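You operate a simulated robot arm through the tools that you are given. There is no shell and no other tool. Be economical: measure what you need, move in short steps, check, and stop when the job is done.

You run a simulated robot arm. Do the job below in one go: nothing can be reset, and whatever is moved stays where it is left.

JOB
Fit the job card's die, press the cream cloth button and put it in the tray marked Pressed.
Fine: turn the die plate to Press, pull the lever, turn back to Load; the die stays in the plate, the card where it lies.
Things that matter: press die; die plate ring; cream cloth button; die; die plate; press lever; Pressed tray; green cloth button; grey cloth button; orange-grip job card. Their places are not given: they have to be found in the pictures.

Only the result counts: the job must be done as asked and must still hold three seconds after the hand-in. Knocking over, shifting, dropping, spilling or breaking anything else fails it.

ROBOT AND FRAMES
A 6-joint arm with a two-finger parallel gripper, fixed in place. Base frame: the origin is at the foot of the arm, x ahead of it, y to its left, z up; the work surface is at about z = 0.8. Lengths are in m, angles in rad, forces in N, time in s.
With the tool pointing down near the work surface it reaches from about 0.26 to 0.68 m from the base axis. Its first joint turns from -1.152 to 1.152 rad. Payload 2.9 kg.
Tool frame: the origin (TCP) lies between the finger pads and is the grasp point; the fingertips stand 0.03 m ahead of it; z points along the fingers, y is the line along which they close. The gripper opens to 0.11 m. The fingers are 0.02 m wide and 0.01 m thick; the gripper's body (0.048 by 0.112 m) begins 0.055 m behind the TCP.
Orientation is that of the tool frame in the base frame, as [roll, pitch, yaw] about the fixed x, y, z axes, in that order (R = Rz(yaw) Ry(pitch) Rx(roll)). With the fingers straight down and closing along the base's y, the tool's x points along the base's -x, its y along +y and its z along -z.

CONTROLS
- The arm moves only by the tool servo_tool. Its argument "moves" is a list of rows, each a list of 7 numbers: the shift along the base's x, y, z in m, then the turn, a rotation vector about the base's x, y, z in degrees, then the opening, from 0 (shut) to 1 (fully open). In form: [[x, y, z, rx, ry, rz, claw], ...]. A call has 1 to 8 rows; each row is the pose to reach, as a shift and turn from the pose commanded when the call began. Each row takes 0.2 s and may step no farther than 0.05 m and 0.15 rad from the row before; otherwise, or with a gripper value out of range, the whole call is refused. Where a pose cannot be reached the arm comes as near as it can. A force on the tool above 40 N (or 10 N above the force at the start of the call, whichever is more), or a blocked arm, ends the call early, and 0.2 s more pass. Each finger travels about 0.108 m/s and halts on what it meets, pressing with about 39 N; the grip force reading is that of the motor and also rises with nothing between the fingers. The clock runs only during rows and for 0.2 s after the last one: add rows that repeat a pose to give the fingers time. The reply holds the time, the measured pose of the TCP, the force on the tool along the base axes, the opening and the grip force, in the units named above and with some noise.
- Cameras (640 x 400 px; columns grow to the right, rows downward): "scene" is fixed at [0.0761, 0.427, 1.4035]; the picture's right is [-0.79, -0.61, 0.00], its down [-0.23, 0.30, -0.93] and it looks along [0.56, -0.73, -0.38] (base axes); focal length 269 px, centre (320, 200). "wrist" rides on the gripper at [-0.036, 0, -0.057] in the tool frame; the picture's right is [0.00, -1.00, 0.00], its down [0.97, 0.00, -0.24] and it looks along [0.24, 0.00, 0.97] (tool axes); focal length 218 px, centre (320, 200).
- capture(camera): a new picture of that camera. The clock stands still meanwhile.
- probe_pixels(camera, pixels): for up to 12 pixels [column, row] of the newest picture of that camera ("zoom" is the newest enlarged one), the place [x, y, z] in the base frame of the surface seen there, good to about 0.002 m. The clock stands still meanwhile.
- enlarge(camera, box): a new picture of the part [left, top, right, bottom] of that camera's present view, enlarged. The clock stands still meanwhile.
- job_done(): hands the job in; it is judged then, once.

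Go step by step. Measure first, check grasps and placings, and put right what went wrong. The budget is 80 turns and 54 pictures, counting those below and the enlarged ones. Unless the task says otherwise, let go and move clear before handing in, and close with one line.

The tools are called after "Emit:" as a command line: name --pt "numbers of a row" for each row, then --argument value for the rest, lists and objects as JSON in quotes. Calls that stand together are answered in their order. servo_tool: Moves the arm, as the interface text tells. Its arguments: {"type":"object","properties":{"moves":{"type":"array","items":{"type":"array","items":{"type":"number"}}}},"required":["moves"]} The other tools are called the same way: capture (camera) takes a picture; probe_pixels (camera, pixels) gives the place of the surface under pixels of a picture; enlarge (camera, box) takes an enlarged picture of a part of a camera's view; job_done () hands the job in.

At the start:

```text
t: 0.0
eef_pos: [0.3846, -0.0573, 1.3063]
tool_rot: [-3.141, 0.001, -3.14]
wrist_force: [-0.2, 0.3, 0.2]
opening: 0.1101
grasp_force: 0.0
```

scene: 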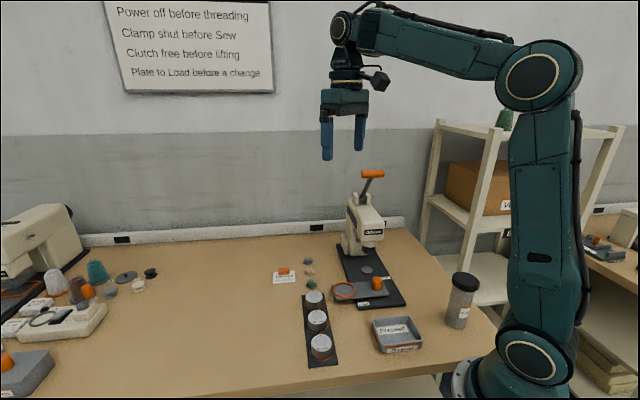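
wrist: 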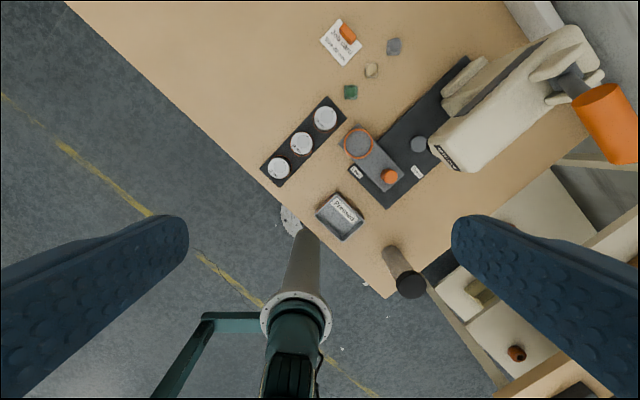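

The wrist picture shows the press, three dies in a rack (278,168; 301,143; 325,118), job card (340,42), buttons and the Pressed tray (340,215). I'll enlarge for details.

Emit:
enlarge --camera "wrist" --box '[250, 10, 450, 135]'

Emit:
enlarge --camera "scene" --box '[250, 160, 490, 370]'

Emit:
probe_pixels --camera "wrist" --pixels '[[278, 168], [301, 143], [325, 118], [340, 42], [351, 92], [371, 69], [393, 46], [358, 143], [390, 176], [419, 144], [340, 215], [605, 110]]'

```text
3.20 times, centred on (350, 72) of wrist
```

zoom: 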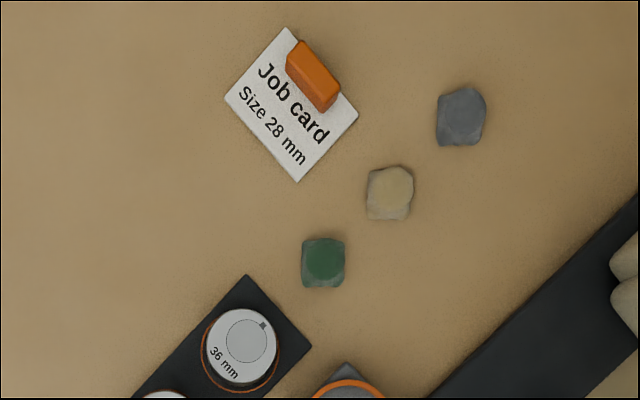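

```text
1.90 times, centred on (370, 265) of scene
```

zoom: 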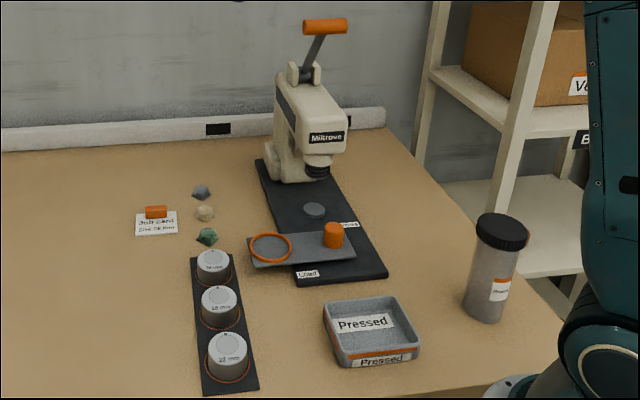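

```text
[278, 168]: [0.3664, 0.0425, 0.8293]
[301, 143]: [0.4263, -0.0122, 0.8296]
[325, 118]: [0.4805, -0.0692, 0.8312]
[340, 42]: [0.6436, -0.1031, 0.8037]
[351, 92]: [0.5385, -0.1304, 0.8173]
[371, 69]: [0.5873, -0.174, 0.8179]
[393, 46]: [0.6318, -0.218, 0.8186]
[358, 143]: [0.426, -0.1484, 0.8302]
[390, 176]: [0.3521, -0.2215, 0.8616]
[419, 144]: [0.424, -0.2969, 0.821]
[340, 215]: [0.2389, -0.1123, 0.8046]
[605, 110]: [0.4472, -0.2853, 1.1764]
```

The card says "Size 28 mm". I need to read the die labels and study the plate.

Emit:
enlarge --camera "wrist" --box '[250, 90, 350, 190]'

Emit:
enlarge --camera "wrist" --box '[330, 110, 450, 210]'

```text
4.00 times, centred on (300, 140) of wrist
```

zoom: 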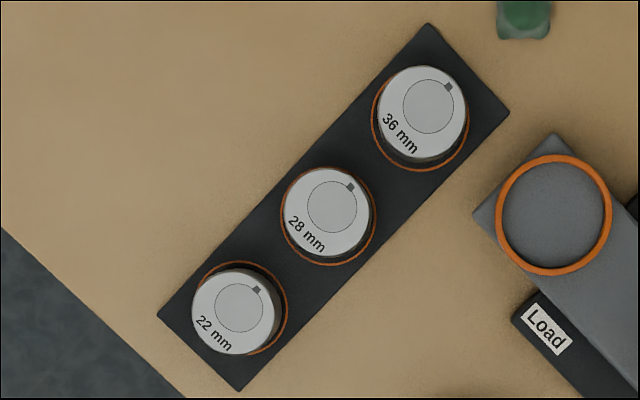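

```text
4.00 times, centred on (390, 160) of wrist
```

zoom: 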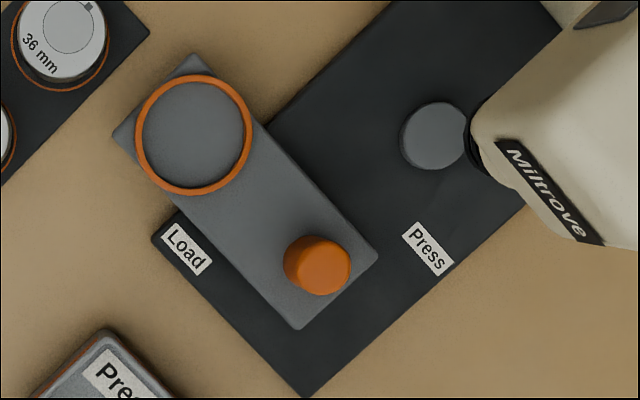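

28 mm is the middle die at about (0.426, -0.012). The knob (390,176) is equidistant from ring and anvil, so it is the plate's pivot. I move above the die for a closer look.

Emit:
servo_tool --pt "0.007 0.007 -0.048 0 0 0 1" --pt "0.014 0.015 -0.096 0 0 0 1" --pt "0.021 0.022 -0.144 0 0 0 1" --pt "0.028 0.03 -0.192 0 0 0 1" --pt "0.035 0.038 -0.24 0 0 0 1" --pt "0.0417 0.045 -0.286 0 0 0 1" --pt "0.0417 0.045 -0.306 0 0 0 1"

Emit:
capture --camera "wrist"

```text
t: 1.6
eef_pos: [0.4247, -0.0133, 1.0003]
tool_rot: [-3.141, 0.003, -3.141]
wrist_force: [0.5, 0.5, 0.5]
opening: 0.1104
grasp_force: 0.0
```

```text
47 pictures are left
```

wrist: 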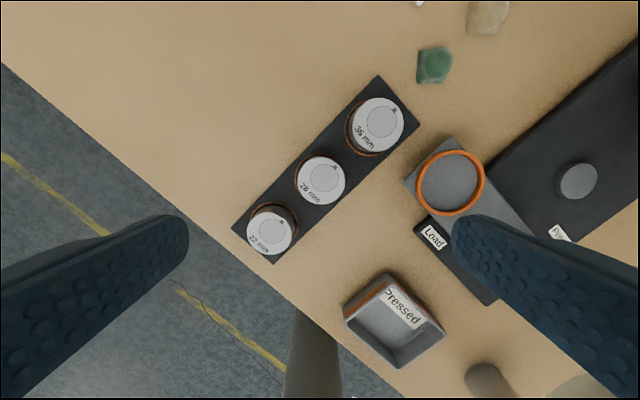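

Emit:
probe_pixels --camera "wrist" --pixels '[[297, 181], [345, 181], [321, 158], [321, 205], [417, 182], [485, 182], [450, 150], [450, 215], [450, 183], [355, 190], [408, 180], [434, 66]]'

Emit:
enlarge --camera "wrist" --box '[230, 80, 510, 260]'

```text
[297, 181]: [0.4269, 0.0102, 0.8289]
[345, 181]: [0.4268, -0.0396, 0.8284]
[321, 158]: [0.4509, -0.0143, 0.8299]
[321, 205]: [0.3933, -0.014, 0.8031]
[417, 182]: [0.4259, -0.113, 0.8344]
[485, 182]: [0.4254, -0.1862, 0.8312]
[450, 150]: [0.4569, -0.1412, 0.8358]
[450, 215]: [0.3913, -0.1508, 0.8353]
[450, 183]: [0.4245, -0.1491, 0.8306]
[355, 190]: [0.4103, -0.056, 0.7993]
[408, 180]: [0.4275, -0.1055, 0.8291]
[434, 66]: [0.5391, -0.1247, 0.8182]
```

```text
2.22 times, centred on (370, 170) of wrist
```

zoom: 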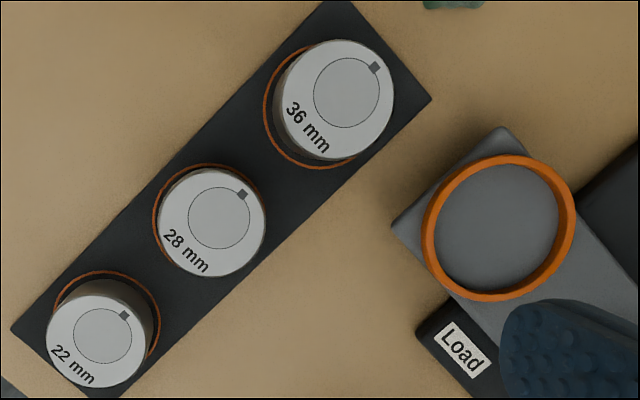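

Die is ~50 mm across, centre (0.4268,-0.0147), top 0.829; ring centre about (0.4245,-0.1495), inner diameter ~60 mm. I descend and grip the die high.

Emit:
servo_tool --pt "0.0015 -0.002 -0.05 0 0 0 1" --pt "0.0015 -0.002 -0.1 0 0 0 0.9" --pt "0.0015 -0.002 -0.14 0 0 0 0.8" --pt "0.0015 -0.002 -0.156 0 0 0 0.7" --pt "0.0015 -0.002 -0.156 0 0 0 0.5" --pt "0.0015 -0.002 -0.156 0 0 0 0.4" --pt "0.0015 -0.002 -0.156 0 0 0 0.35" --pt "0.0015 -0.002 -0.156 0 0 0 0.35"

```text
t: 3.4
eef_pos: [0.4267, -0.0138, 0.8434]
tool_rot: [-3.14, 0.001, -3.141]
wrist_force: [-0.3, 0.2, 0.5]
opening: 0.05
grasp_force: 39.2
```

Gripped at 50 mm opening. Lift and carry over the ring.

Emit:
servo_tool --pt "0 0 0.04 0 0 0 0.35" --pt "0 0 0.08 0 0 0 0.35" --pt "0 -0.045 0.08 0 0 0 0.35" --pt "-0.001 -0.09 0.08 0 0 0 0.35" --pt "-0.0023 -0.135 0.08 0 0 0 0.35" --pt "-0.0023 -0.135 0.06 0 0 0 0.35"

Emit:
capture --camera "wrist"

Emit:
enlarge --camera "scene" --box '[290, 220, 450, 360]'

```text
t: 4.8
eef_pos: [0.424, -0.1499, 0.9031]
tool_rot: [-3.141, 0.001, -3.142]
wrist_force: [0.2, 0.4, -3.0]
opening: 0.0501
grasp_force: 38.8
```

```text
45 pictures are left
```

wrist: 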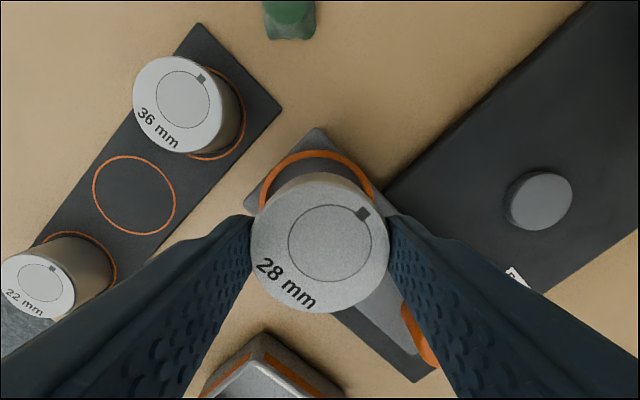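

```text
2.86 times, centred on (370, 290) of scene
```

zoom: 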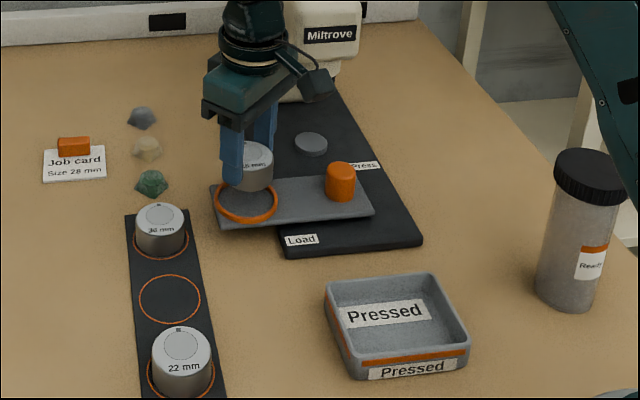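

The die hangs over the ring. I check the ring's edge places for centring.

Emit:
probe_pixels --camera "wrist" --pixels '[[318, 154], [263, 203], [372, 190], [285, 167], [353, 165], [320, 240], [300, 185], [405, 315]]'

```text
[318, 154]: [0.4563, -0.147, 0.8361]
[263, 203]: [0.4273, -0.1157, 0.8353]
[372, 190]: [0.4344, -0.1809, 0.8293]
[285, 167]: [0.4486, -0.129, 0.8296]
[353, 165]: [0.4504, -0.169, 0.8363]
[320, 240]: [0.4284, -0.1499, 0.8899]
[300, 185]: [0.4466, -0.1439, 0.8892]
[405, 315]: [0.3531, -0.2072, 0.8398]
```

Ring centre fits (0.424,-0.149), matching the die. Lower it.

Emit:
servo_tool --pt "0 0.001 -0.02 0 0 0 0.35" --pt "0 0.001 -0.028 0 0 0 0.35" --pt "0 0.001 -0.031 0 0 0 0.35" --pt "0 0.001 -0.032 0 0 0 0.35" --pt "0 0.001 -0.033 0 0 0 0.35"

```text
t: 6.0
eef_pos: [0.425, -0.1501, 0.871]
tool_rot: [-3.139, 0.0, 3.141]
wrist_force: [0.3, -0.4, -2.4]
opening: 0.0502
grasp_force: 39.0
```

Emit:
servo_tool --pt "0 0 -0.001 0 0 0 0.35" --pt "0 0 -0.002 0 0 0 0.35"

Emit:
enlarge --camera "scene" --box '[320, 240, 420, 320]'

```text
t: 6.6
eef_pos: [0.4245, -0.1497, 0.8703]
tool_rot: [-3.137, 0.003, 3.14]
wrist_force: [-2.5, -1.6, 20.1]
opening: 0.0501
grasp_force: 38.9
```

```text
5.00 times, centred on (370, 280) of scene
```

zoom: 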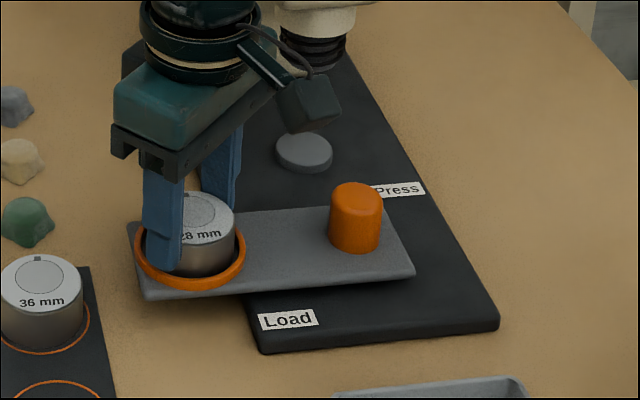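

Contact at 20 N with the die down inside the ring. Raise 1 mm to ease the force, open and go up.

Emit:
servo_tool --pt "0 0 0.001 0 0 0 0.5" --pt "0 0 0.001 0 0 0 0.62" --pt "0 0 0.001 0 0 0 0.62" --pt "0 0 0.04 0 0 0 0.62" --pt "0 0 0.08 0 0 0 0.62" --pt "0.04 0 0.1 0 0 0 0.62" --pt "0.08 0 0.1 0 0 0 0.62"

Emit:
capture --camera "wrist"

Emit:
enlarge --camera "scene" --box '[320, 240, 420, 320]'

```text
t: 8.2
eef_pos: [0.5039, -0.1478, 0.9674]
tool_rot: [-3.14, 0.002, -3.14]
wrist_force: [0.1, -0.1, -0.3]
opening: 0.0682
grasp_force: 0.0
```

```text
42 pictures are left
```

wrist: 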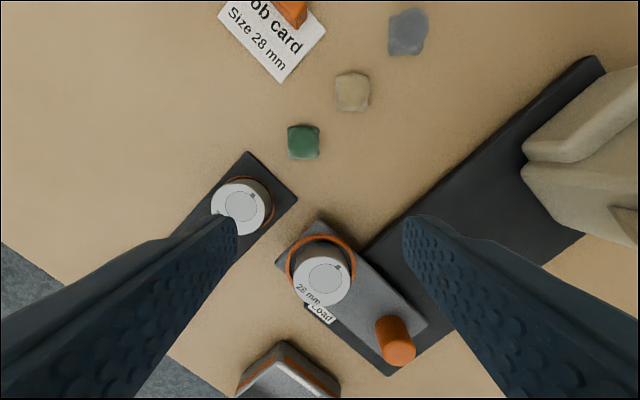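

```text
5.00 times, centred on (370, 280) of scene
```

zoom: 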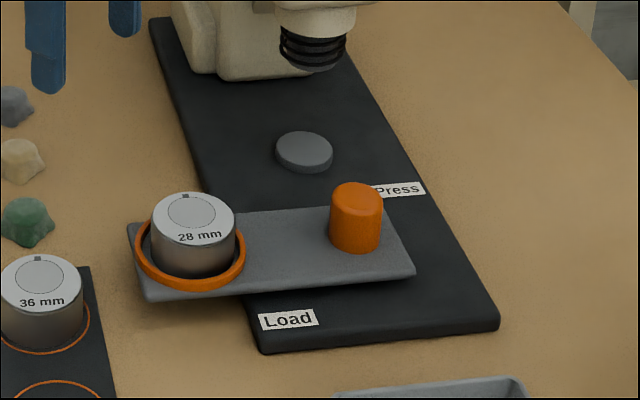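

The die stands in the ring. Now measure the die top, knob and cream button (352,92), and look at the button up close.

Emit:
probe_pixels --camera "wrist" --pixels '[[324, 285], [297, 283], [349, 283], [324, 306], [399, 352], [352, 92], [336, 92], [369, 90], [352, 75], [352, 108], [303, 142], [408, 32]]'

Emit:
enlarge --camera "wrist" --box '[270, 0, 450, 170]'

Emit:
enlarge --camera "scene" --box '[330, 160, 420, 320]'

```text
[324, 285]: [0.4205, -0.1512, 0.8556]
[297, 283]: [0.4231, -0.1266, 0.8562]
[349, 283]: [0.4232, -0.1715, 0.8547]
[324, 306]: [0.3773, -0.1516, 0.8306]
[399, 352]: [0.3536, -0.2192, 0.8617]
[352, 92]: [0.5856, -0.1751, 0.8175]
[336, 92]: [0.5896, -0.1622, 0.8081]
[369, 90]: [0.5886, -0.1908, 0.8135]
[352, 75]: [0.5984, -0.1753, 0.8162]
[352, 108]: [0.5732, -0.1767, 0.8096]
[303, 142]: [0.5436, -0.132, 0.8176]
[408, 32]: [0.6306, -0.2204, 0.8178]
```

```text
2.35 times, centred on (360, 85) of wrist
```

zoom: 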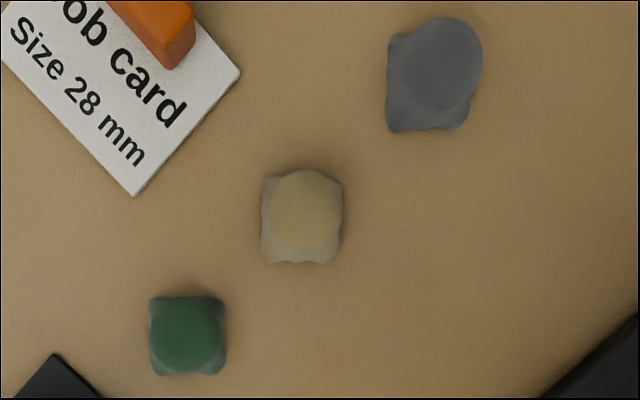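

```text
2.50 times, centred on (375, 240) of scene
```

zoom: 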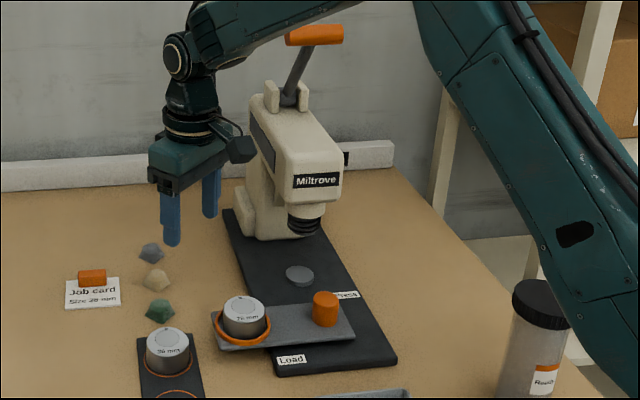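

The cream button is about 28 mm, centre (0.587,-0.1755), top 0.8175. I go down onto it.

Emit:
servo_tool --pt "0.03 -0.014 -0.02 0 0 0 0.62" --pt "0.06 -0.0275 -0.04 0 0 0 0.6" --pt "0.082 -0.0275 -0.08 0 0 0 0.55" --pt "0.082 -0.0275 -0.12 0 0 0 0.55" --pt "0.082 -0.0275 -0.134 0 0 0 0.55"

Emit:
capture --camera "wrist"

```text
t: 9.4
eef_pos: [0.5874, -0.1764, 0.8338]
tool_rot: [-3.14, 0.001, -3.141]
wrist_force: [0.7, -1.0, 0.1]
opening: 0.0606
grasp_force: 0.1
```

```text
38 pictures are left
```

wrist: 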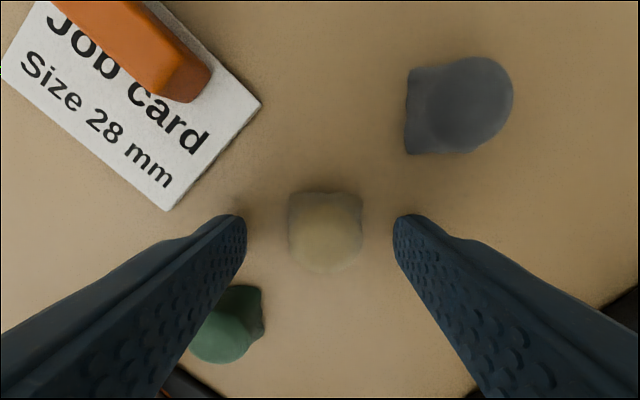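

Button centred between the fingers; close to grip.

Emit:
servo_tool --pt "0 0 -0.001 0 0 0 0.4" --pt "0 0 -0.001 0 0 0 0.25" --pt "0 0 -0.001 0 0 0 0.15" --pt "0 0 -0.001 0 0 0 0.15"

```text
t: 10.4
eef_pos: [0.5879, -0.1768, 0.8335]
tool_rot: [-3.14, 0.0, -3.14]
wrist_force: [0.0, 0.1, 0.2]
opening: 0.0255
grasp_force: 38.9
```

Gripped (25.5 mm). Lift and carry over the die.

Emit:
servo_tool --pt "0 0 0.045 0 0 0 0.15" --pt "0 0 0.09 0 0 0 0.15" --pt "-0.045 0.008 0.095 0 0 0 0.15" --pt "-0.09 0.016 0.095 0 0 0 0.15" --pt "-0.13 0.0265 0.095 0 0 0 0.15" --pt "-0.1635 0.0265 0.09 0 0 0 0.15" --pt "-0.1635 0.0265 0.075 0 0 0 0.15"

Emit:
capture --camera "wrist"

Emit:
enlarge --camera "scene" --box '[320, 240, 420, 320]'

```text
t: 12.0
eef_pos: [0.423, -0.1497, 0.9088]
tool_rot: [-3.139, 0.0, 3.14]
wrist_force: [-0.7, 0.3, -0.2]
opening: 0.0254
grasp_force: 39.1
```

```text
37 pictures are left
```

wrist: 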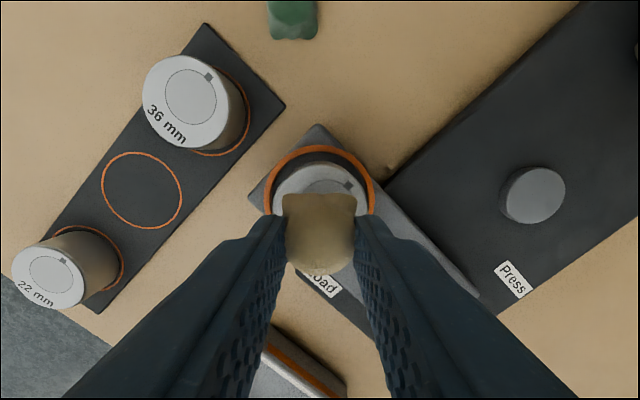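

```text
5.00 times, centred on (370, 280) of scene
```

zoom: 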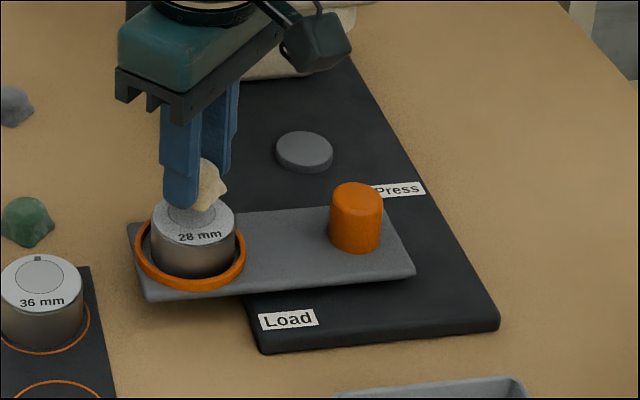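

The button is over the die; check the die's rim and the button's centre.

Emit:
probe_pixels --camera "wrist" --pixels '[[320, 167], [273, 203], [366, 203], [290, 176], [350, 176], [320, 198], [320, 235], [320, 265], [287, 235], [354, 235]]'

```text
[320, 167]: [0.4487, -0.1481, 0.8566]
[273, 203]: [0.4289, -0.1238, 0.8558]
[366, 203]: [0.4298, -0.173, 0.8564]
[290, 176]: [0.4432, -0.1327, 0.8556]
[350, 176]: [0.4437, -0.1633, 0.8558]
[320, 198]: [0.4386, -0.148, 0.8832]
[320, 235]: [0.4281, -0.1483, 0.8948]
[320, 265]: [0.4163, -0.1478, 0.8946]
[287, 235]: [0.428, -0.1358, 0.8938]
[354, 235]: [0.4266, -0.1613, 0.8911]
```

Well centred (die (0.4237,-0.1484)). Lower about 19 mm gently, then release.

Emit:
servo_tool --pt "0 0.0005 -0.012 0 0 0 0.15" --pt "0 0.0005 -0.017 0 0 0 0.15" --pt "0 0.0005 -0.0185 0 0 0 0.15" --pt "0 0.0005 -0.0195 0 0 0 0.15"

```text
t: 13.0
eef_pos: [0.4234, -0.1496, 0.8891]
tool_rot: [-3.139, 0.001, -3.142]
wrist_force: [-0.8, 0.5, 0.0]
opening: 0.0251
grasp_force: 39.2
```

Emit:
servo_tool --pt "0 0 -0.0007 0 0 0 0.15" --pt "0 0 -0.0014 0 0 0 0.15"

```text
t: 13.6
eef_pos: [0.4229, -0.1497, 0.889]
tool_rot: [-3.141, 0.004, 3.141]
wrist_force: [-0.9, -2.2, 11.0]
opening: 0.0253
grasp_force: 38.9
```

Contact at 11 N, so the button sits on the die. Release and rise.

Emit:
servo_tool --pt "0 0 0.001 0 0 0 0.3" --pt "0 0 0.001 0 0 0 0.45" --pt "0 0 0.001 0 0 0 0.45" --pt "0 0 0.04 0 0 0 0.45" --pt "0 0 0.08 0 0 0 0.45" --pt "0 0 0.12 0 0 0 0.45"

Emit:
capture --camera "wrist"

Emit:
enlarge --camera "scene" --box '[320, 240, 420, 320]'

```text
t: 15.0
eef_pos: [0.4212, -0.1479, 1.009]
tool_rot: [-3.141, -0.001, -3.141]
wrist_force: [-0.3, -0.1, 0.4]
opening: 0.0494
grasp_force: 0.1
```

```text
35 pictures are left
```

wrist: 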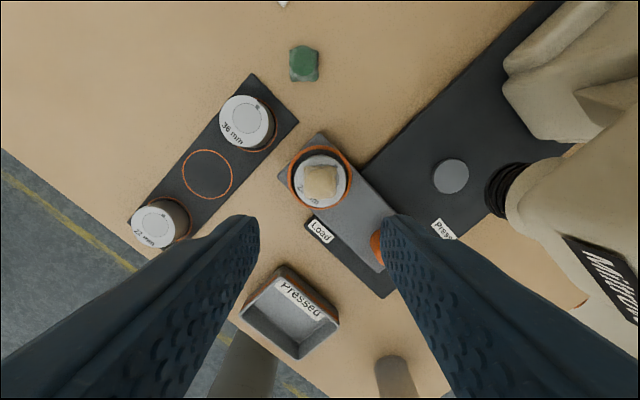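

```text
5.00 times, centred on (370, 280) of scene
```

zoom: 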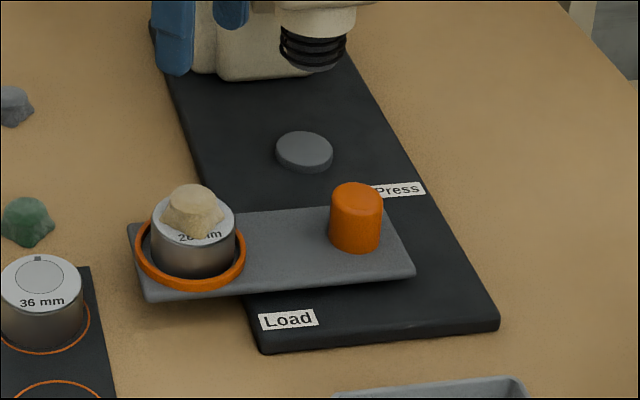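

The button sits centred on the die. Next measure the ram/head and knob for the turn.

Emit:
probe_pixels --camera "wrist" --pixels '[[500, 185], [490, 190], [518, 215], [565, 240], [583, 304], [450, 176], [435, 176], [469, 176], [376, 243], [620, 150], [505, 90]]'

Emit:
probe_pixels --camera "zoom" --pixels '[[313, 64], [282, 30], [345, 30], [300, 15], [356, 190], [331, 220], [381, 220], [356, 250], [304, 150], [375, 260]]'

Emit:
enlarge --camera "scene" --box '[320, 160, 420, 260]'

```text
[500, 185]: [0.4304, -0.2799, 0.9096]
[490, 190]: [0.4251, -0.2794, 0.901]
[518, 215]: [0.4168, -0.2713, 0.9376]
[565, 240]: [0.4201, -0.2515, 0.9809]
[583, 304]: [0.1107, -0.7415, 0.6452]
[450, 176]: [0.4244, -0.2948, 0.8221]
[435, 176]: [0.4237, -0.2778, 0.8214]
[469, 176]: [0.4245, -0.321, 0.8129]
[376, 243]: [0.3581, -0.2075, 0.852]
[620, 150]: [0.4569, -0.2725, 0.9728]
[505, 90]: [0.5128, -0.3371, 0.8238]
```

```text
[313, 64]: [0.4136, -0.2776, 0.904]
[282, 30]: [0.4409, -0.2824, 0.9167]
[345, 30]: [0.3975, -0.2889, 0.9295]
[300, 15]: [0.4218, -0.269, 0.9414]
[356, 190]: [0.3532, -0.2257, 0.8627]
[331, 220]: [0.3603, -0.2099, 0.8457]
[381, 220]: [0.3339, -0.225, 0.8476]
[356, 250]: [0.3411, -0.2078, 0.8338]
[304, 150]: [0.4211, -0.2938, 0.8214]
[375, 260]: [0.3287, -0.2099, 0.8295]
```

```text
4.00 times, centred on (370, 210) of scene
```

zoom: 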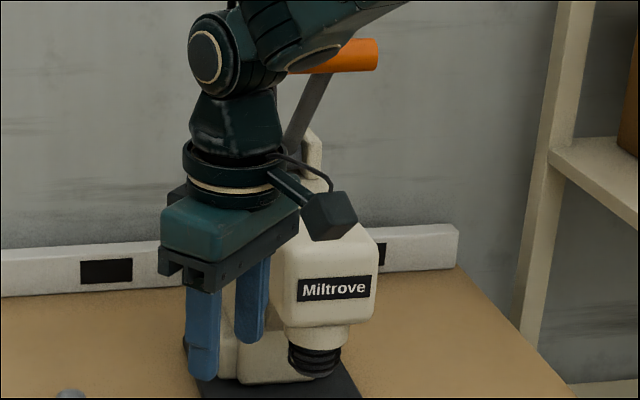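

The ram axis is over the anvil, ~0.104 m from the knob pivot; the turn is −90° about z. I check how far the head's front stands off the knob axis.

Emit:
probe_pixels --camera "zoom" --pixels '[[300, 293], [335, 290], [368, 285], [300, 320], [335, 325], [368, 310], [300, 255], [340, 240], [372, 240], [318, 345]]'

```text
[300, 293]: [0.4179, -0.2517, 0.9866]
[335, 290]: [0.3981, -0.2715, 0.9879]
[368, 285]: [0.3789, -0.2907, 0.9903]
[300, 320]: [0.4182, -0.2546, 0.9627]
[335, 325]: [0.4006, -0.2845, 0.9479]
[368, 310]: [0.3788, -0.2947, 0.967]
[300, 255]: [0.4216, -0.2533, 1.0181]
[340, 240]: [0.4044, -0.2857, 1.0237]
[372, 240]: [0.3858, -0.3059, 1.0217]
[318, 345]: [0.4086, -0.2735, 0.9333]
```

Head front face stands 0.068 m from the knob axis. To keep the wrist camera and the gripper clear of it, I'll pre-turn the tool 180° (camera away from the head) and then turn −90°.

Emit:
servo_tool --pt "-0.01 0 0 0 0 8.5 0.45" --pt "-0.02 0 0 0 0 17 0.45" --pt "-0.03 0 0 0 0 25.5 0.45" --pt "-0.04 0 0 0 0 34 0.45" --pt "-0.05 0 0 0 0 42.5 0.45" --pt "-0.06 0 0 0 0 51 0.45" --pt "-0.07 0 0 0 0 59.5 0.45" --pt "-0.07 0 0 0 0 68 0.45"

Emit:
servo_tool --pt "0 0 0 0 0 8.5 0.45" --pt "0 0 0 0 0 17 0.45" --pt "0 0 0 0 0 25.5 0.45" --pt "0 0 0 0 0 34 0.45" --pt "0 0 0 0 0 42.5 0.45" --pt "0 0 0 0 0 51 0.45" --pt "0 0 0 0 0 59.5 0.45" --pt "0 0 0 0 0 68 0.45"

Emit:
servo_tool --pt "0 0 0 0 0 8.5 0.45" --pt "0 0 0 0 0 17 0.45" --pt "0 0 0 0 0 25.5 0.45" --pt "0 0 0 0 0 34 0.45" --pt "0 0 0 0 0 42.5 0.45" --pt "0 0 0 0 0 44 0.45"

Emit:
capture --camera "wrist"

Emit:
capture --camera "scene"

```text
t: 16.8
eef_pos: [0.353, -0.1492, 1.0073]
tool_rot: [-3.141, 0.0, -1.953]
wrist_force: [0.2, -0.1, -0.2]
opening: 0.0496
grasp_force: 0.1
```

```text
t: 18.6
eef_pos: [0.3522, -0.1497, 1.0071]
tool_rot: [-3.139, 0.0, -0.764]
wrist_force: [0.0, -0.5, -0.5]
opening: 0.0495
grasp_force: 0.0
```

```text
t: 20.0
eef_pos: [0.3838, 0.0121, 1.0248]
tool_rot: [-3.122, 0.003, -0.095]
wrist_force: [-0.3, 0.0, 0.3]
opening: 0.0496
grasp_force: 0.0
out of reach, approached as far as the arm can: row 2, 3, 4, 5, 6
```

```text
32 pictures are left
```

wrist: 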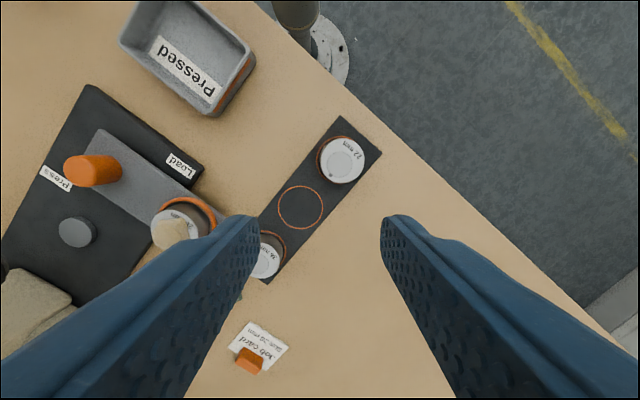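

```text
31 pictures are left
```

scene: 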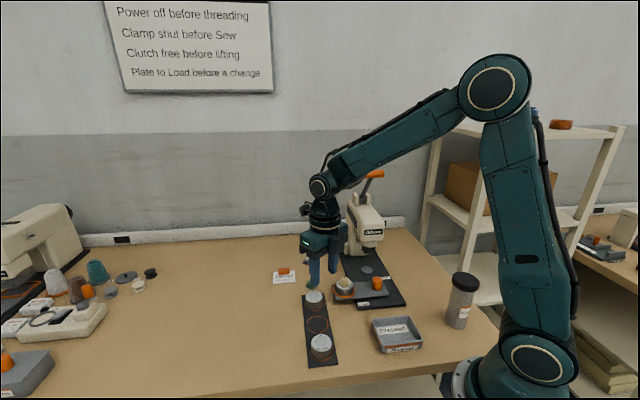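

The wrist's limit was met near turn 174° relative to the first joint, so the arm swung aside (nothing touched). I'll use turn +135° → +45° instead, with the camera still away from the head. Turn back.

Emit:
servo_tool --pt "0 0 0 0 0 -8 0.45" --pt "0 0 0 0 0 -16 0.45" --pt "0 0 0 0 0 -24 0.45" --pt "0 0 0 0 0 -32 0.45" --pt "0 0 0 0 0 -40 0.45" --pt "0 0 0 0 0 -45 0.45"

```text
t: 21.4
eef_pos: [0.3803, 0.0144, 1.0261]
tool_rot: [-3.122, 0.004, -0.883]
wrist_force: [0.3, 0.1, 0.1]
opening: 0.0495
grasp_force: 0.0
```

The commanded pose rebased to the actual one. Correct the small tilt and go above the knob (0.3515,-0.2215).

Emit:
servo_tool --pt "-0.006 -0.045 -0.004 -0.3 0.4 0 0.55" --pt "-0.012 -0.09 -0.008 -0.71 0.86 0 0.55" --pt "-0.018 -0.135 -0.012 -0.71 0.86 0 0.55" --pt "-0.024 -0.18 -0.016 -0.71 0.86 0 0.55" --pt "-0.029 -0.215 -0.02 -0.71 0.86 0 0.55" --pt "-0.029 -0.236 -0.026 -0.71 0.86 0 0.55" --pt "-0.029 -0.236 -0.04 -0.71 0.86 0 0.55"

Emit:
capture --camera "wrist"

```text
t: 23.0
eef_pos: [0.3518, -0.222, 0.9851]
tool_rot: [3.141, 0.005, -0.882]
wrist_force: [-0.2, 0.3, 0.0]
opening: 0.0604
grasp_force: 0.1
```

```text
30 pictures are left
```

wrist: 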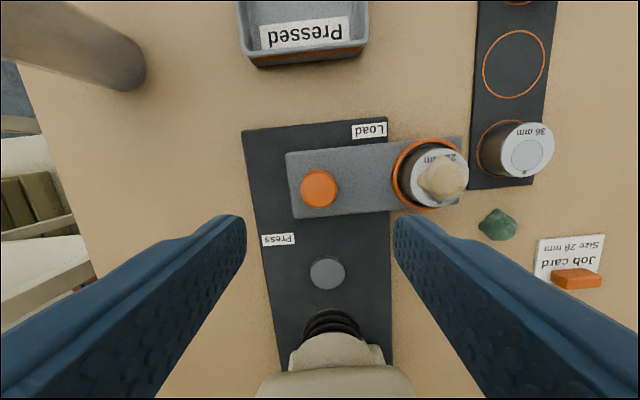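

Emit:
probe_pixels --camera "wrist" --pixels '[[319, 189], [302, 189], [337, 189], [319, 172], [319, 205], [327, 274], [446, 178]]'

Emit:
enlarge --camera "wrist" --box '[240, 120, 400, 220]'

```text
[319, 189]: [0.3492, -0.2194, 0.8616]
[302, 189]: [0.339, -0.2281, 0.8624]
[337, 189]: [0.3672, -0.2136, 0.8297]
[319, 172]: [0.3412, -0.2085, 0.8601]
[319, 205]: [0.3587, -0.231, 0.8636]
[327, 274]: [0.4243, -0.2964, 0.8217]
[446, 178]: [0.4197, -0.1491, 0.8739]
```

```text
4.00 times, centred on (320, 170) of wrist
```

zoom: 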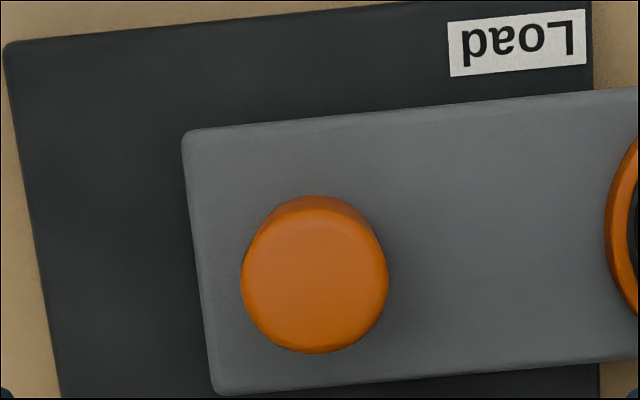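

Knob centre ≈(0.350,-0.221), radius 15 mm. Descend over it and grip.

Emit:
servo_tool --pt "-0.001 0 -0.045 0 0 0 0.55" --pt "-0.001 0 -0.09 0 0 0 0.55" --pt "-0.001 0 -0.116 0 0 0 0.55" --pt "-0.001 0 -0.116 0 0 0 0.4" --pt "-0.001 0 -0.116 0 0 0 0.25" --pt "-0.001 0 -0.116 0 0 0 0.2" --pt "-0.001 0 -0.116 0 0 0 0.2"

Emit:
capture --camera "wrist"

```text
t: 23.5
eef_pos: [0.3531, -0.224, 0.9294]
tool_rot: [-3.139, -0.014, -0.885]
wrist_force: [0.7, -0.2, 6.8]
opening: 0.0607
grasp_force: 0.2
stopped in row 2: the force on the tool passed its limit (the readings are from after the stop); the commanded pose is now the measured one
```

```text
28 pictures are left
```

wrist: 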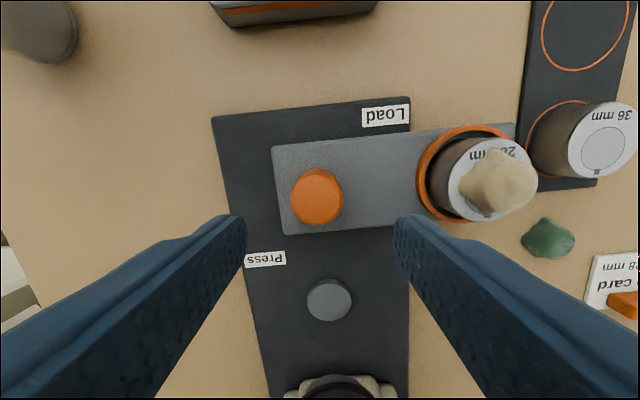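

Contact with something at TCP z 0.929. Look from the scene camera.

Emit:
enlarge --camera "scene" --box '[310, 140, 430, 300]'

```text
2.50 times, centred on (370, 220) of scene
```

zoom: 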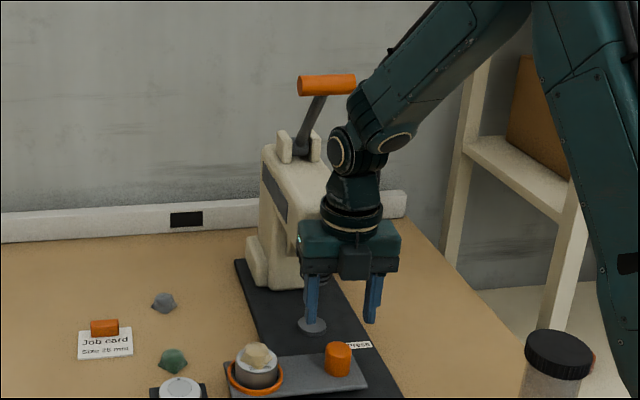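

Probing the lever grip, the forearm and the head top to find what touches.

Emit:
probe_pixels --camera "zoom" --pixels '[[302, 85], [325, 85], [352, 85], [366, 95], [338, 150], [318, 110], [300, 150], [285, 160], [325, 165], [315, 140], [395, 140], [325, 212]]'

Emit:
enlarge --camera "scene" --box '[350, 150, 410, 240]'

```text
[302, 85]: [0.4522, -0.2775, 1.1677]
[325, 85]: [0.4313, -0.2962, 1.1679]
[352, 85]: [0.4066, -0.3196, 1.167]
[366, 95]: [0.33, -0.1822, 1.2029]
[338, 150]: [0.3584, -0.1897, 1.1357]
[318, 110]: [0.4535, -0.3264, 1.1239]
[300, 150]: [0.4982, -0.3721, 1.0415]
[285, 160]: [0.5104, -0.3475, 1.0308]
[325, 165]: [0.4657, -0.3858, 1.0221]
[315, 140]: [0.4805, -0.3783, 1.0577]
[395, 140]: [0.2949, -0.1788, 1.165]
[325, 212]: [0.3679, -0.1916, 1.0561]
```

```text
4.44 times, centred on (380, 195) of scene
```

zoom: 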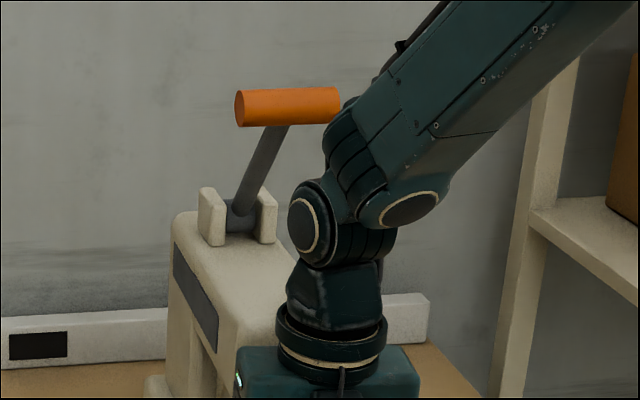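

The thing touching is most likely the box on a stalk on the tool's +x side (at turn 0 it pointed to −x; now it points to the head). I back straight up, then look.

Emit:
servo_tool --pt "0 0 0.03 0 0 0 0.55" --pt "0 0 0.07 0 0 0 0.55" --pt "-0.02 0.03 0.1 0 0 0 0.55" --pt "-0.02 0.06 0.1 0 0 0 0.55"

Emit:
enlarge --camera "scene" --box '[320, 130, 440, 320]'

```text
t: 24.5
eef_pos: [0.3317, -0.1641, 1.0303]
tool_rot: [-3.138, -0.013, -0.886]
wrist_force: [0.3, 0.2, 0.3]
opening: 0.0605
grasp_force: 0.1
```

```text
2.11 times, centred on (380, 225) of scene
```

zoom: 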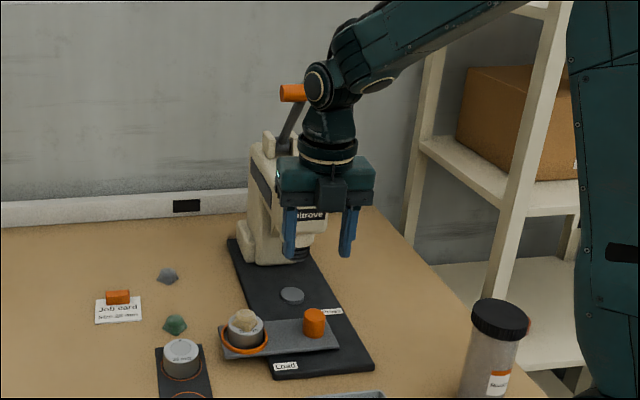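

The press, die and button are unmoved. Probe the camera block and the hand to learn how far the block sticks out.

Emit:
probe_pixels --camera "zoom" --pixels '[[333, 192], [322, 192], [344, 192], [333, 207], [300, 185], [362, 182], [333, 182], [300, 198], [327, 160], [333, 170]]'

```text
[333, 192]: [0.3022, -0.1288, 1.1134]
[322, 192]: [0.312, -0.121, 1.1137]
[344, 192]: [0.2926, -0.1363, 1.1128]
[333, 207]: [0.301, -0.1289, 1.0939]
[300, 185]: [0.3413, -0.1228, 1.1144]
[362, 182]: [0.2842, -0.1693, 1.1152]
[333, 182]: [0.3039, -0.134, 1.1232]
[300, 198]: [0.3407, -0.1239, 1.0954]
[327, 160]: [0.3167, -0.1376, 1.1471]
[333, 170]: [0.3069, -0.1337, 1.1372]
```

The camera block only reaches 0.05 m from the axis (< 0.068), so the plain turn 0 → −90° works, with the stalk box always pointing away from the head. Rotate back to turn 0.

Emit:
servo_tool --pt "0 0.03 0 0 0 -8 0.55" --pt "0 0.03 0 0 0 -16 0.55" --pt "0 0.03 0 0 0 -24 0.55" --pt "0 0.03 0 0 0 -32 0.55" --pt "0 0.03 0 0 0 -40 0.55" --pt "0 0.03 0 0 0 -48 0.55" --pt "0 0.03 0 0 0 -56 0.55" --pt "0 0.03 0 0 0 -64 0.55"

Emit:
servo_tool --pt "0 0 0 0 0 -8 0.55" --pt "0 0 0 0 0 -16 0.55" --pt "0 0 0 0 0 -24 0.55" --pt "0 0 0 0 0 -32 0.55" --pt "0 0 0 0 0 -40 0.55" --pt "0 0 0 0 0 -48 0.55" --pt "0 0 0 0 0 -56 0.55" --pt "0 0 0 0 0 -64 0.55"

```text
t: 26.3
eef_pos: [0.3329, -0.1333, 1.0273]
tool_rot: [-3.139, -0.012, -2.003]
wrist_force: [0.4, -0.1, -0.3]
opening: 0.0604
grasp_force: 0.1
```

```text
t: 28.1
eef_pos: [0.3323, -0.134, 1.0272]
tool_rot: [-3.139, -0.013, -3.122]
wrist_force: [-0.1, -0.3, 0.8]
opening: 0.0605
grasp_force: 0.1
```

Correct the tilt and go over the knob, then descend to just above it.

Emit:
servo_tool --pt "0.009 -0.044 0 0 -0.75 -1.1 0.55" --pt "0.018 -0.0875 0 0 -0.75 -1.1 0.55" --pt "0.018 -0.0875 -0.045 0 -0.75 -1.1 0.55" --pt "0.018 -0.0875 -0.09 0 -0.75 -1.1 0.55" --pt "0.018 -0.0875 -0.12 0 -0.75 -1.1 0.55"

Emit:
capture --camera "wrist"

```text
t: 29.3
eef_pos: [0.3504, -0.223, 0.9081]
tool_rot: [-3.138, -0.001, -3.138]
wrist_force: [-0.1, -0.2, -0.7]
opening: 0.0605
grasp_force: 0.0
```

```text
24 pictures are left
```

wrist: 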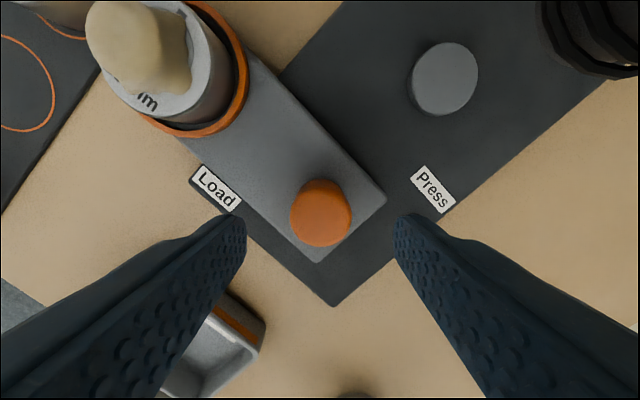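

The knob (321,213) sits midway between the fingers. Descend and grip.

Emit:
servo_tool --pt "0 0.0005 -0.02 0 0 0 0.5" --pt "0 0.0005 -0.04 0 0 0 0.45" --pt "0 0.0005 -0.04 0 0 0 0.35" --pt "0 0.0005 -0.04 0 0 0 0.25" --pt "0 0.0005 -0.04 0 0 0 0.18" --pt "0 0.0005 -0.04 0 0 0 0.18"

```text
t: 30.7
eef_pos: [0.3503, -0.2229, 0.8678]
tool_rot: [-3.136, 0.002, -3.141]
wrist_force: [0.6, -12.1, -9.7]
opening: 0.0311
grasp_force: 45.0
```

Gripped (31 mm) with a small sideways force; ease 1 mm to −y and begin turning.

Emit:
servo_tool --pt "0 -0.001 0 0 0 0 0.18" --pt "0 -0.001 0 0 0 -4 0.18" --pt "0 -0.001 0 0 0 -8 0.18" --pt "0 -0.001 0 0 0 -12 0.18" --pt "0 -0.001 0 0 0 -16 0.18" --pt "0 -0.001 0 0 0 -20 0.18"

Emit:
enlarge --camera "scene" --box '[320, 180, 440, 320]'

```text
t: 32.1
eef_pos: [0.3503, -0.2242, 0.8687]
tool_rot: [-3.135, 0.0, 2.795]
wrist_force: [0.8, -20.3, -1.6]
opening: 0.0312
grasp_force: 44.6
```

```text
2.86 times, centred on (380, 250) of scene
```

zoom: 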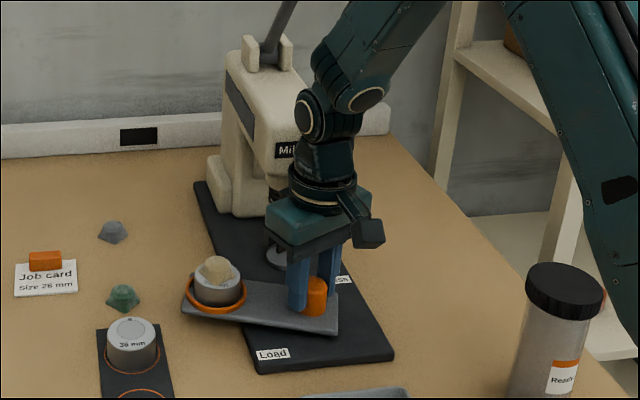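

The plate turns with the knob. The side force grew, so ease 2 mm back to +y and continue.

Emit:
servo_tool --pt "0 0.002 0 0 0 -5 0.18" --pt "0 0.002 0 0 0 -11 0.18" --pt "0 0.002 0 0 0 -17 0.18" --pt "0 0.002 0 0 0 -23 0.18" --pt "0 0.002 0 0 0 -29 0.18" --pt "0 0.002 0 0 0 -35 0.18" --pt "0 0.002 0 0 0 -41 0.18"

```text
t: 33.7
eef_pos: [0.3507, -0.2229, 0.8676]
tool_rot: [-3.136, 0.009, 2.072]
wrist_force: [-0.8, -31.1, -2.0]
opening: 0.031
grasp_force: 45.1
```

Emit:
servo_tool --pt "0 -0.0015 0 0 0 -1 0.18" --pt "0 -0.002 0 0 0 -3 0.18"

```text
t: 34.3
eef_pos: [0.3494, -0.2227, 0.8687]
tool_rot: [-3.136, 0.005, 2.027]
wrist_force: [-1.1, -19.5, 10.0]
opening: 0.0313
grasp_force: 45.2
```

Emit:
servo_tool --pt "0 -0.0015 0 0 0 -4 0.18" --pt "0 -0.002 0 0 0 -9 0.18" --pt "0 -0.002 0 0 0 -14 0.18" --pt "0 -0.002 0 0 0 -19 0.18" --pt "0 -0.002 0 0 0 -23 0.18" --pt "0 -0.002 0 0 0 -26 0.18"

Emit:
capture --camera "wrist"

Emit:
enlarge --camera "scene" --box '[320, 180, 440, 320]'

```text
t: 35.7
eef_pos: [0.3492, -0.2242, 0.8681]
tool_rot: [-3.138, 0.001, 1.575]
wrist_force: [-11.6, -4.2, 36.0]
opening: 0.0312
grasp_force: 45.2
```

```text
22 pictures are left
```

wrist: 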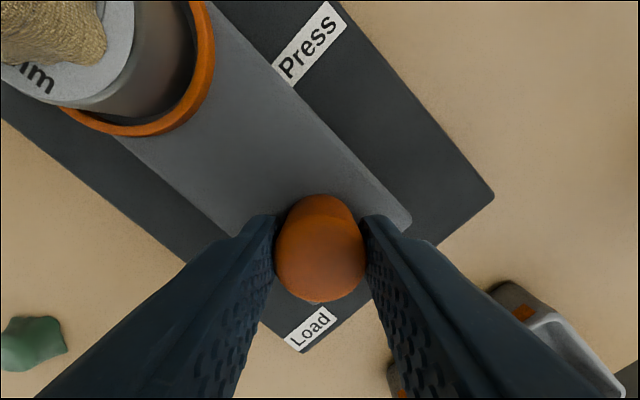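

```text
2.86 times, centred on (380, 250) of scene
```

zoom: 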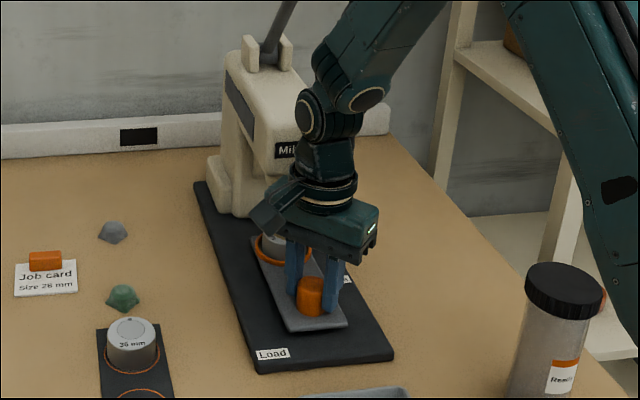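

The plate now lies along the press base at Press. Open and rise clear.

Emit:
servo_tool --pt "0 0 0 0 0 0 0.3" --pt "0 0 0 0 0 0 0.45" --pt "0 0 0.03 0 0 0 0.5" --pt "-0.02 0.03 0.06 0 0 0 0.5" --pt "-0.03 0.06 0.1 0 0 0 0.5" --pt "-0.03 0.08 0.14 0 0 0 0.5"

Emit:
capture --camera "wrist"

Emit:
enlarge --camera "scene" --box '[320, 150, 440, 310]'

```text
refused: row 5 steps farther than a row can; nothing moved
```

```text
20 pictures are left
```

wrist: 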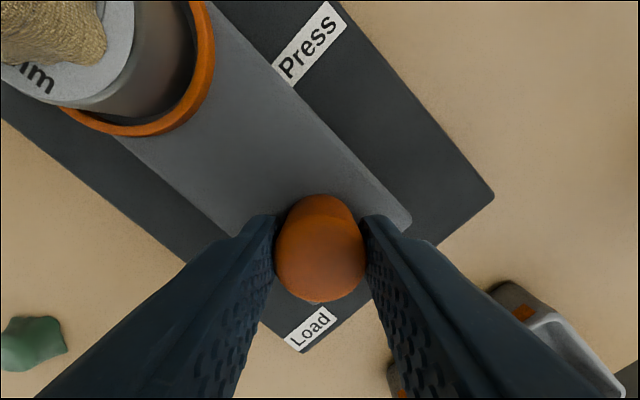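

```text
2.50 times, centred on (380, 230) of scene
```

zoom: 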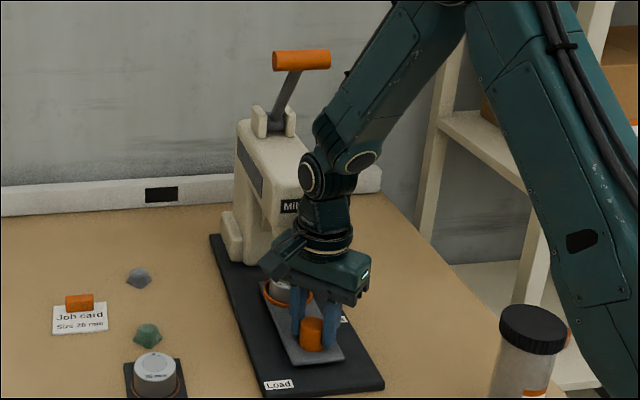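

A row was too long; same motion with shorter steps.

Emit:
servo_tool --pt "0 0 0 0 0 0 0.3" --pt "0 0 0 0 0 0 0.45" --pt "0 0 0.03 0 0 0 0.5" --pt "-0.01 0.02 0.06 0 0 0 0.5" --pt "-0.02 0.04 0.095 0 0 0 0.5" --pt "-0.03 0.06 0.13 0 0 0 0.5"

Emit:
capture --camera "scene"

```text
t: 37.1
eef_pos: [0.3216, -0.1628, 0.9994]
tool_rot: [-3.138, -0.001, 1.575]
wrist_force: [-0.7, 0.6, 0.7]
opening: 0.0551
grasp_force: 0.1
```

```text
18 pictures are left
```

scene: 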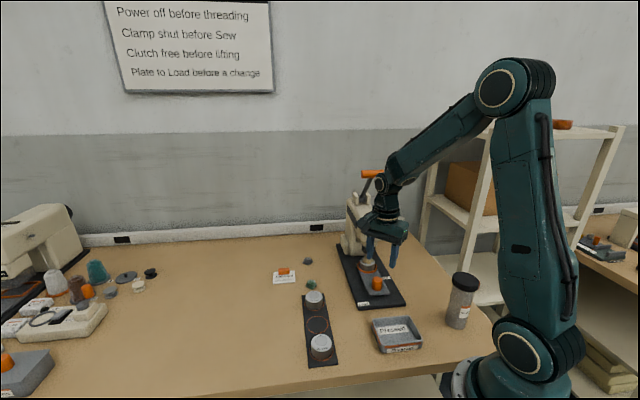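

The plate and die are at Press under the ram. Now measure the lever closely.

Emit:
enlarge --camera "scene" --box '[325, 155, 415, 305]'

```text
2.67 times, centred on (370, 230) of scene
```

zoom: 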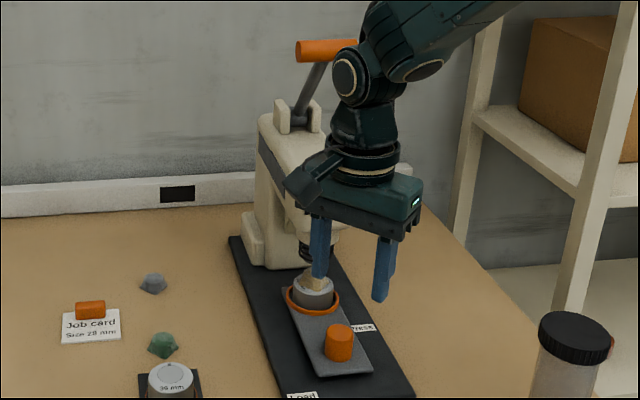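

Emit:
probe_pixels --camera "zoom" --pixels '[[299, 51], [320, 42], [320, 50], [320, 60], [345, 45], [318, 75], [308, 98], [301, 115], [301, 125], [284, 110], [314, 110], [325, 300]]'

```text
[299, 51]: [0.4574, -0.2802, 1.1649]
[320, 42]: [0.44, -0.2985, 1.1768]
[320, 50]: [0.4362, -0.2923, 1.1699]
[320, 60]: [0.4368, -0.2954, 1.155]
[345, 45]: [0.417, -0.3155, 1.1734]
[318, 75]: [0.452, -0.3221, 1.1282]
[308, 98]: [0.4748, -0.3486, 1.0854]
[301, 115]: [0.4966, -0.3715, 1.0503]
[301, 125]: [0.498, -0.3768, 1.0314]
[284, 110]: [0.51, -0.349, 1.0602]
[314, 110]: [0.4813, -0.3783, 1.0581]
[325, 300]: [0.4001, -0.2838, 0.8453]
```

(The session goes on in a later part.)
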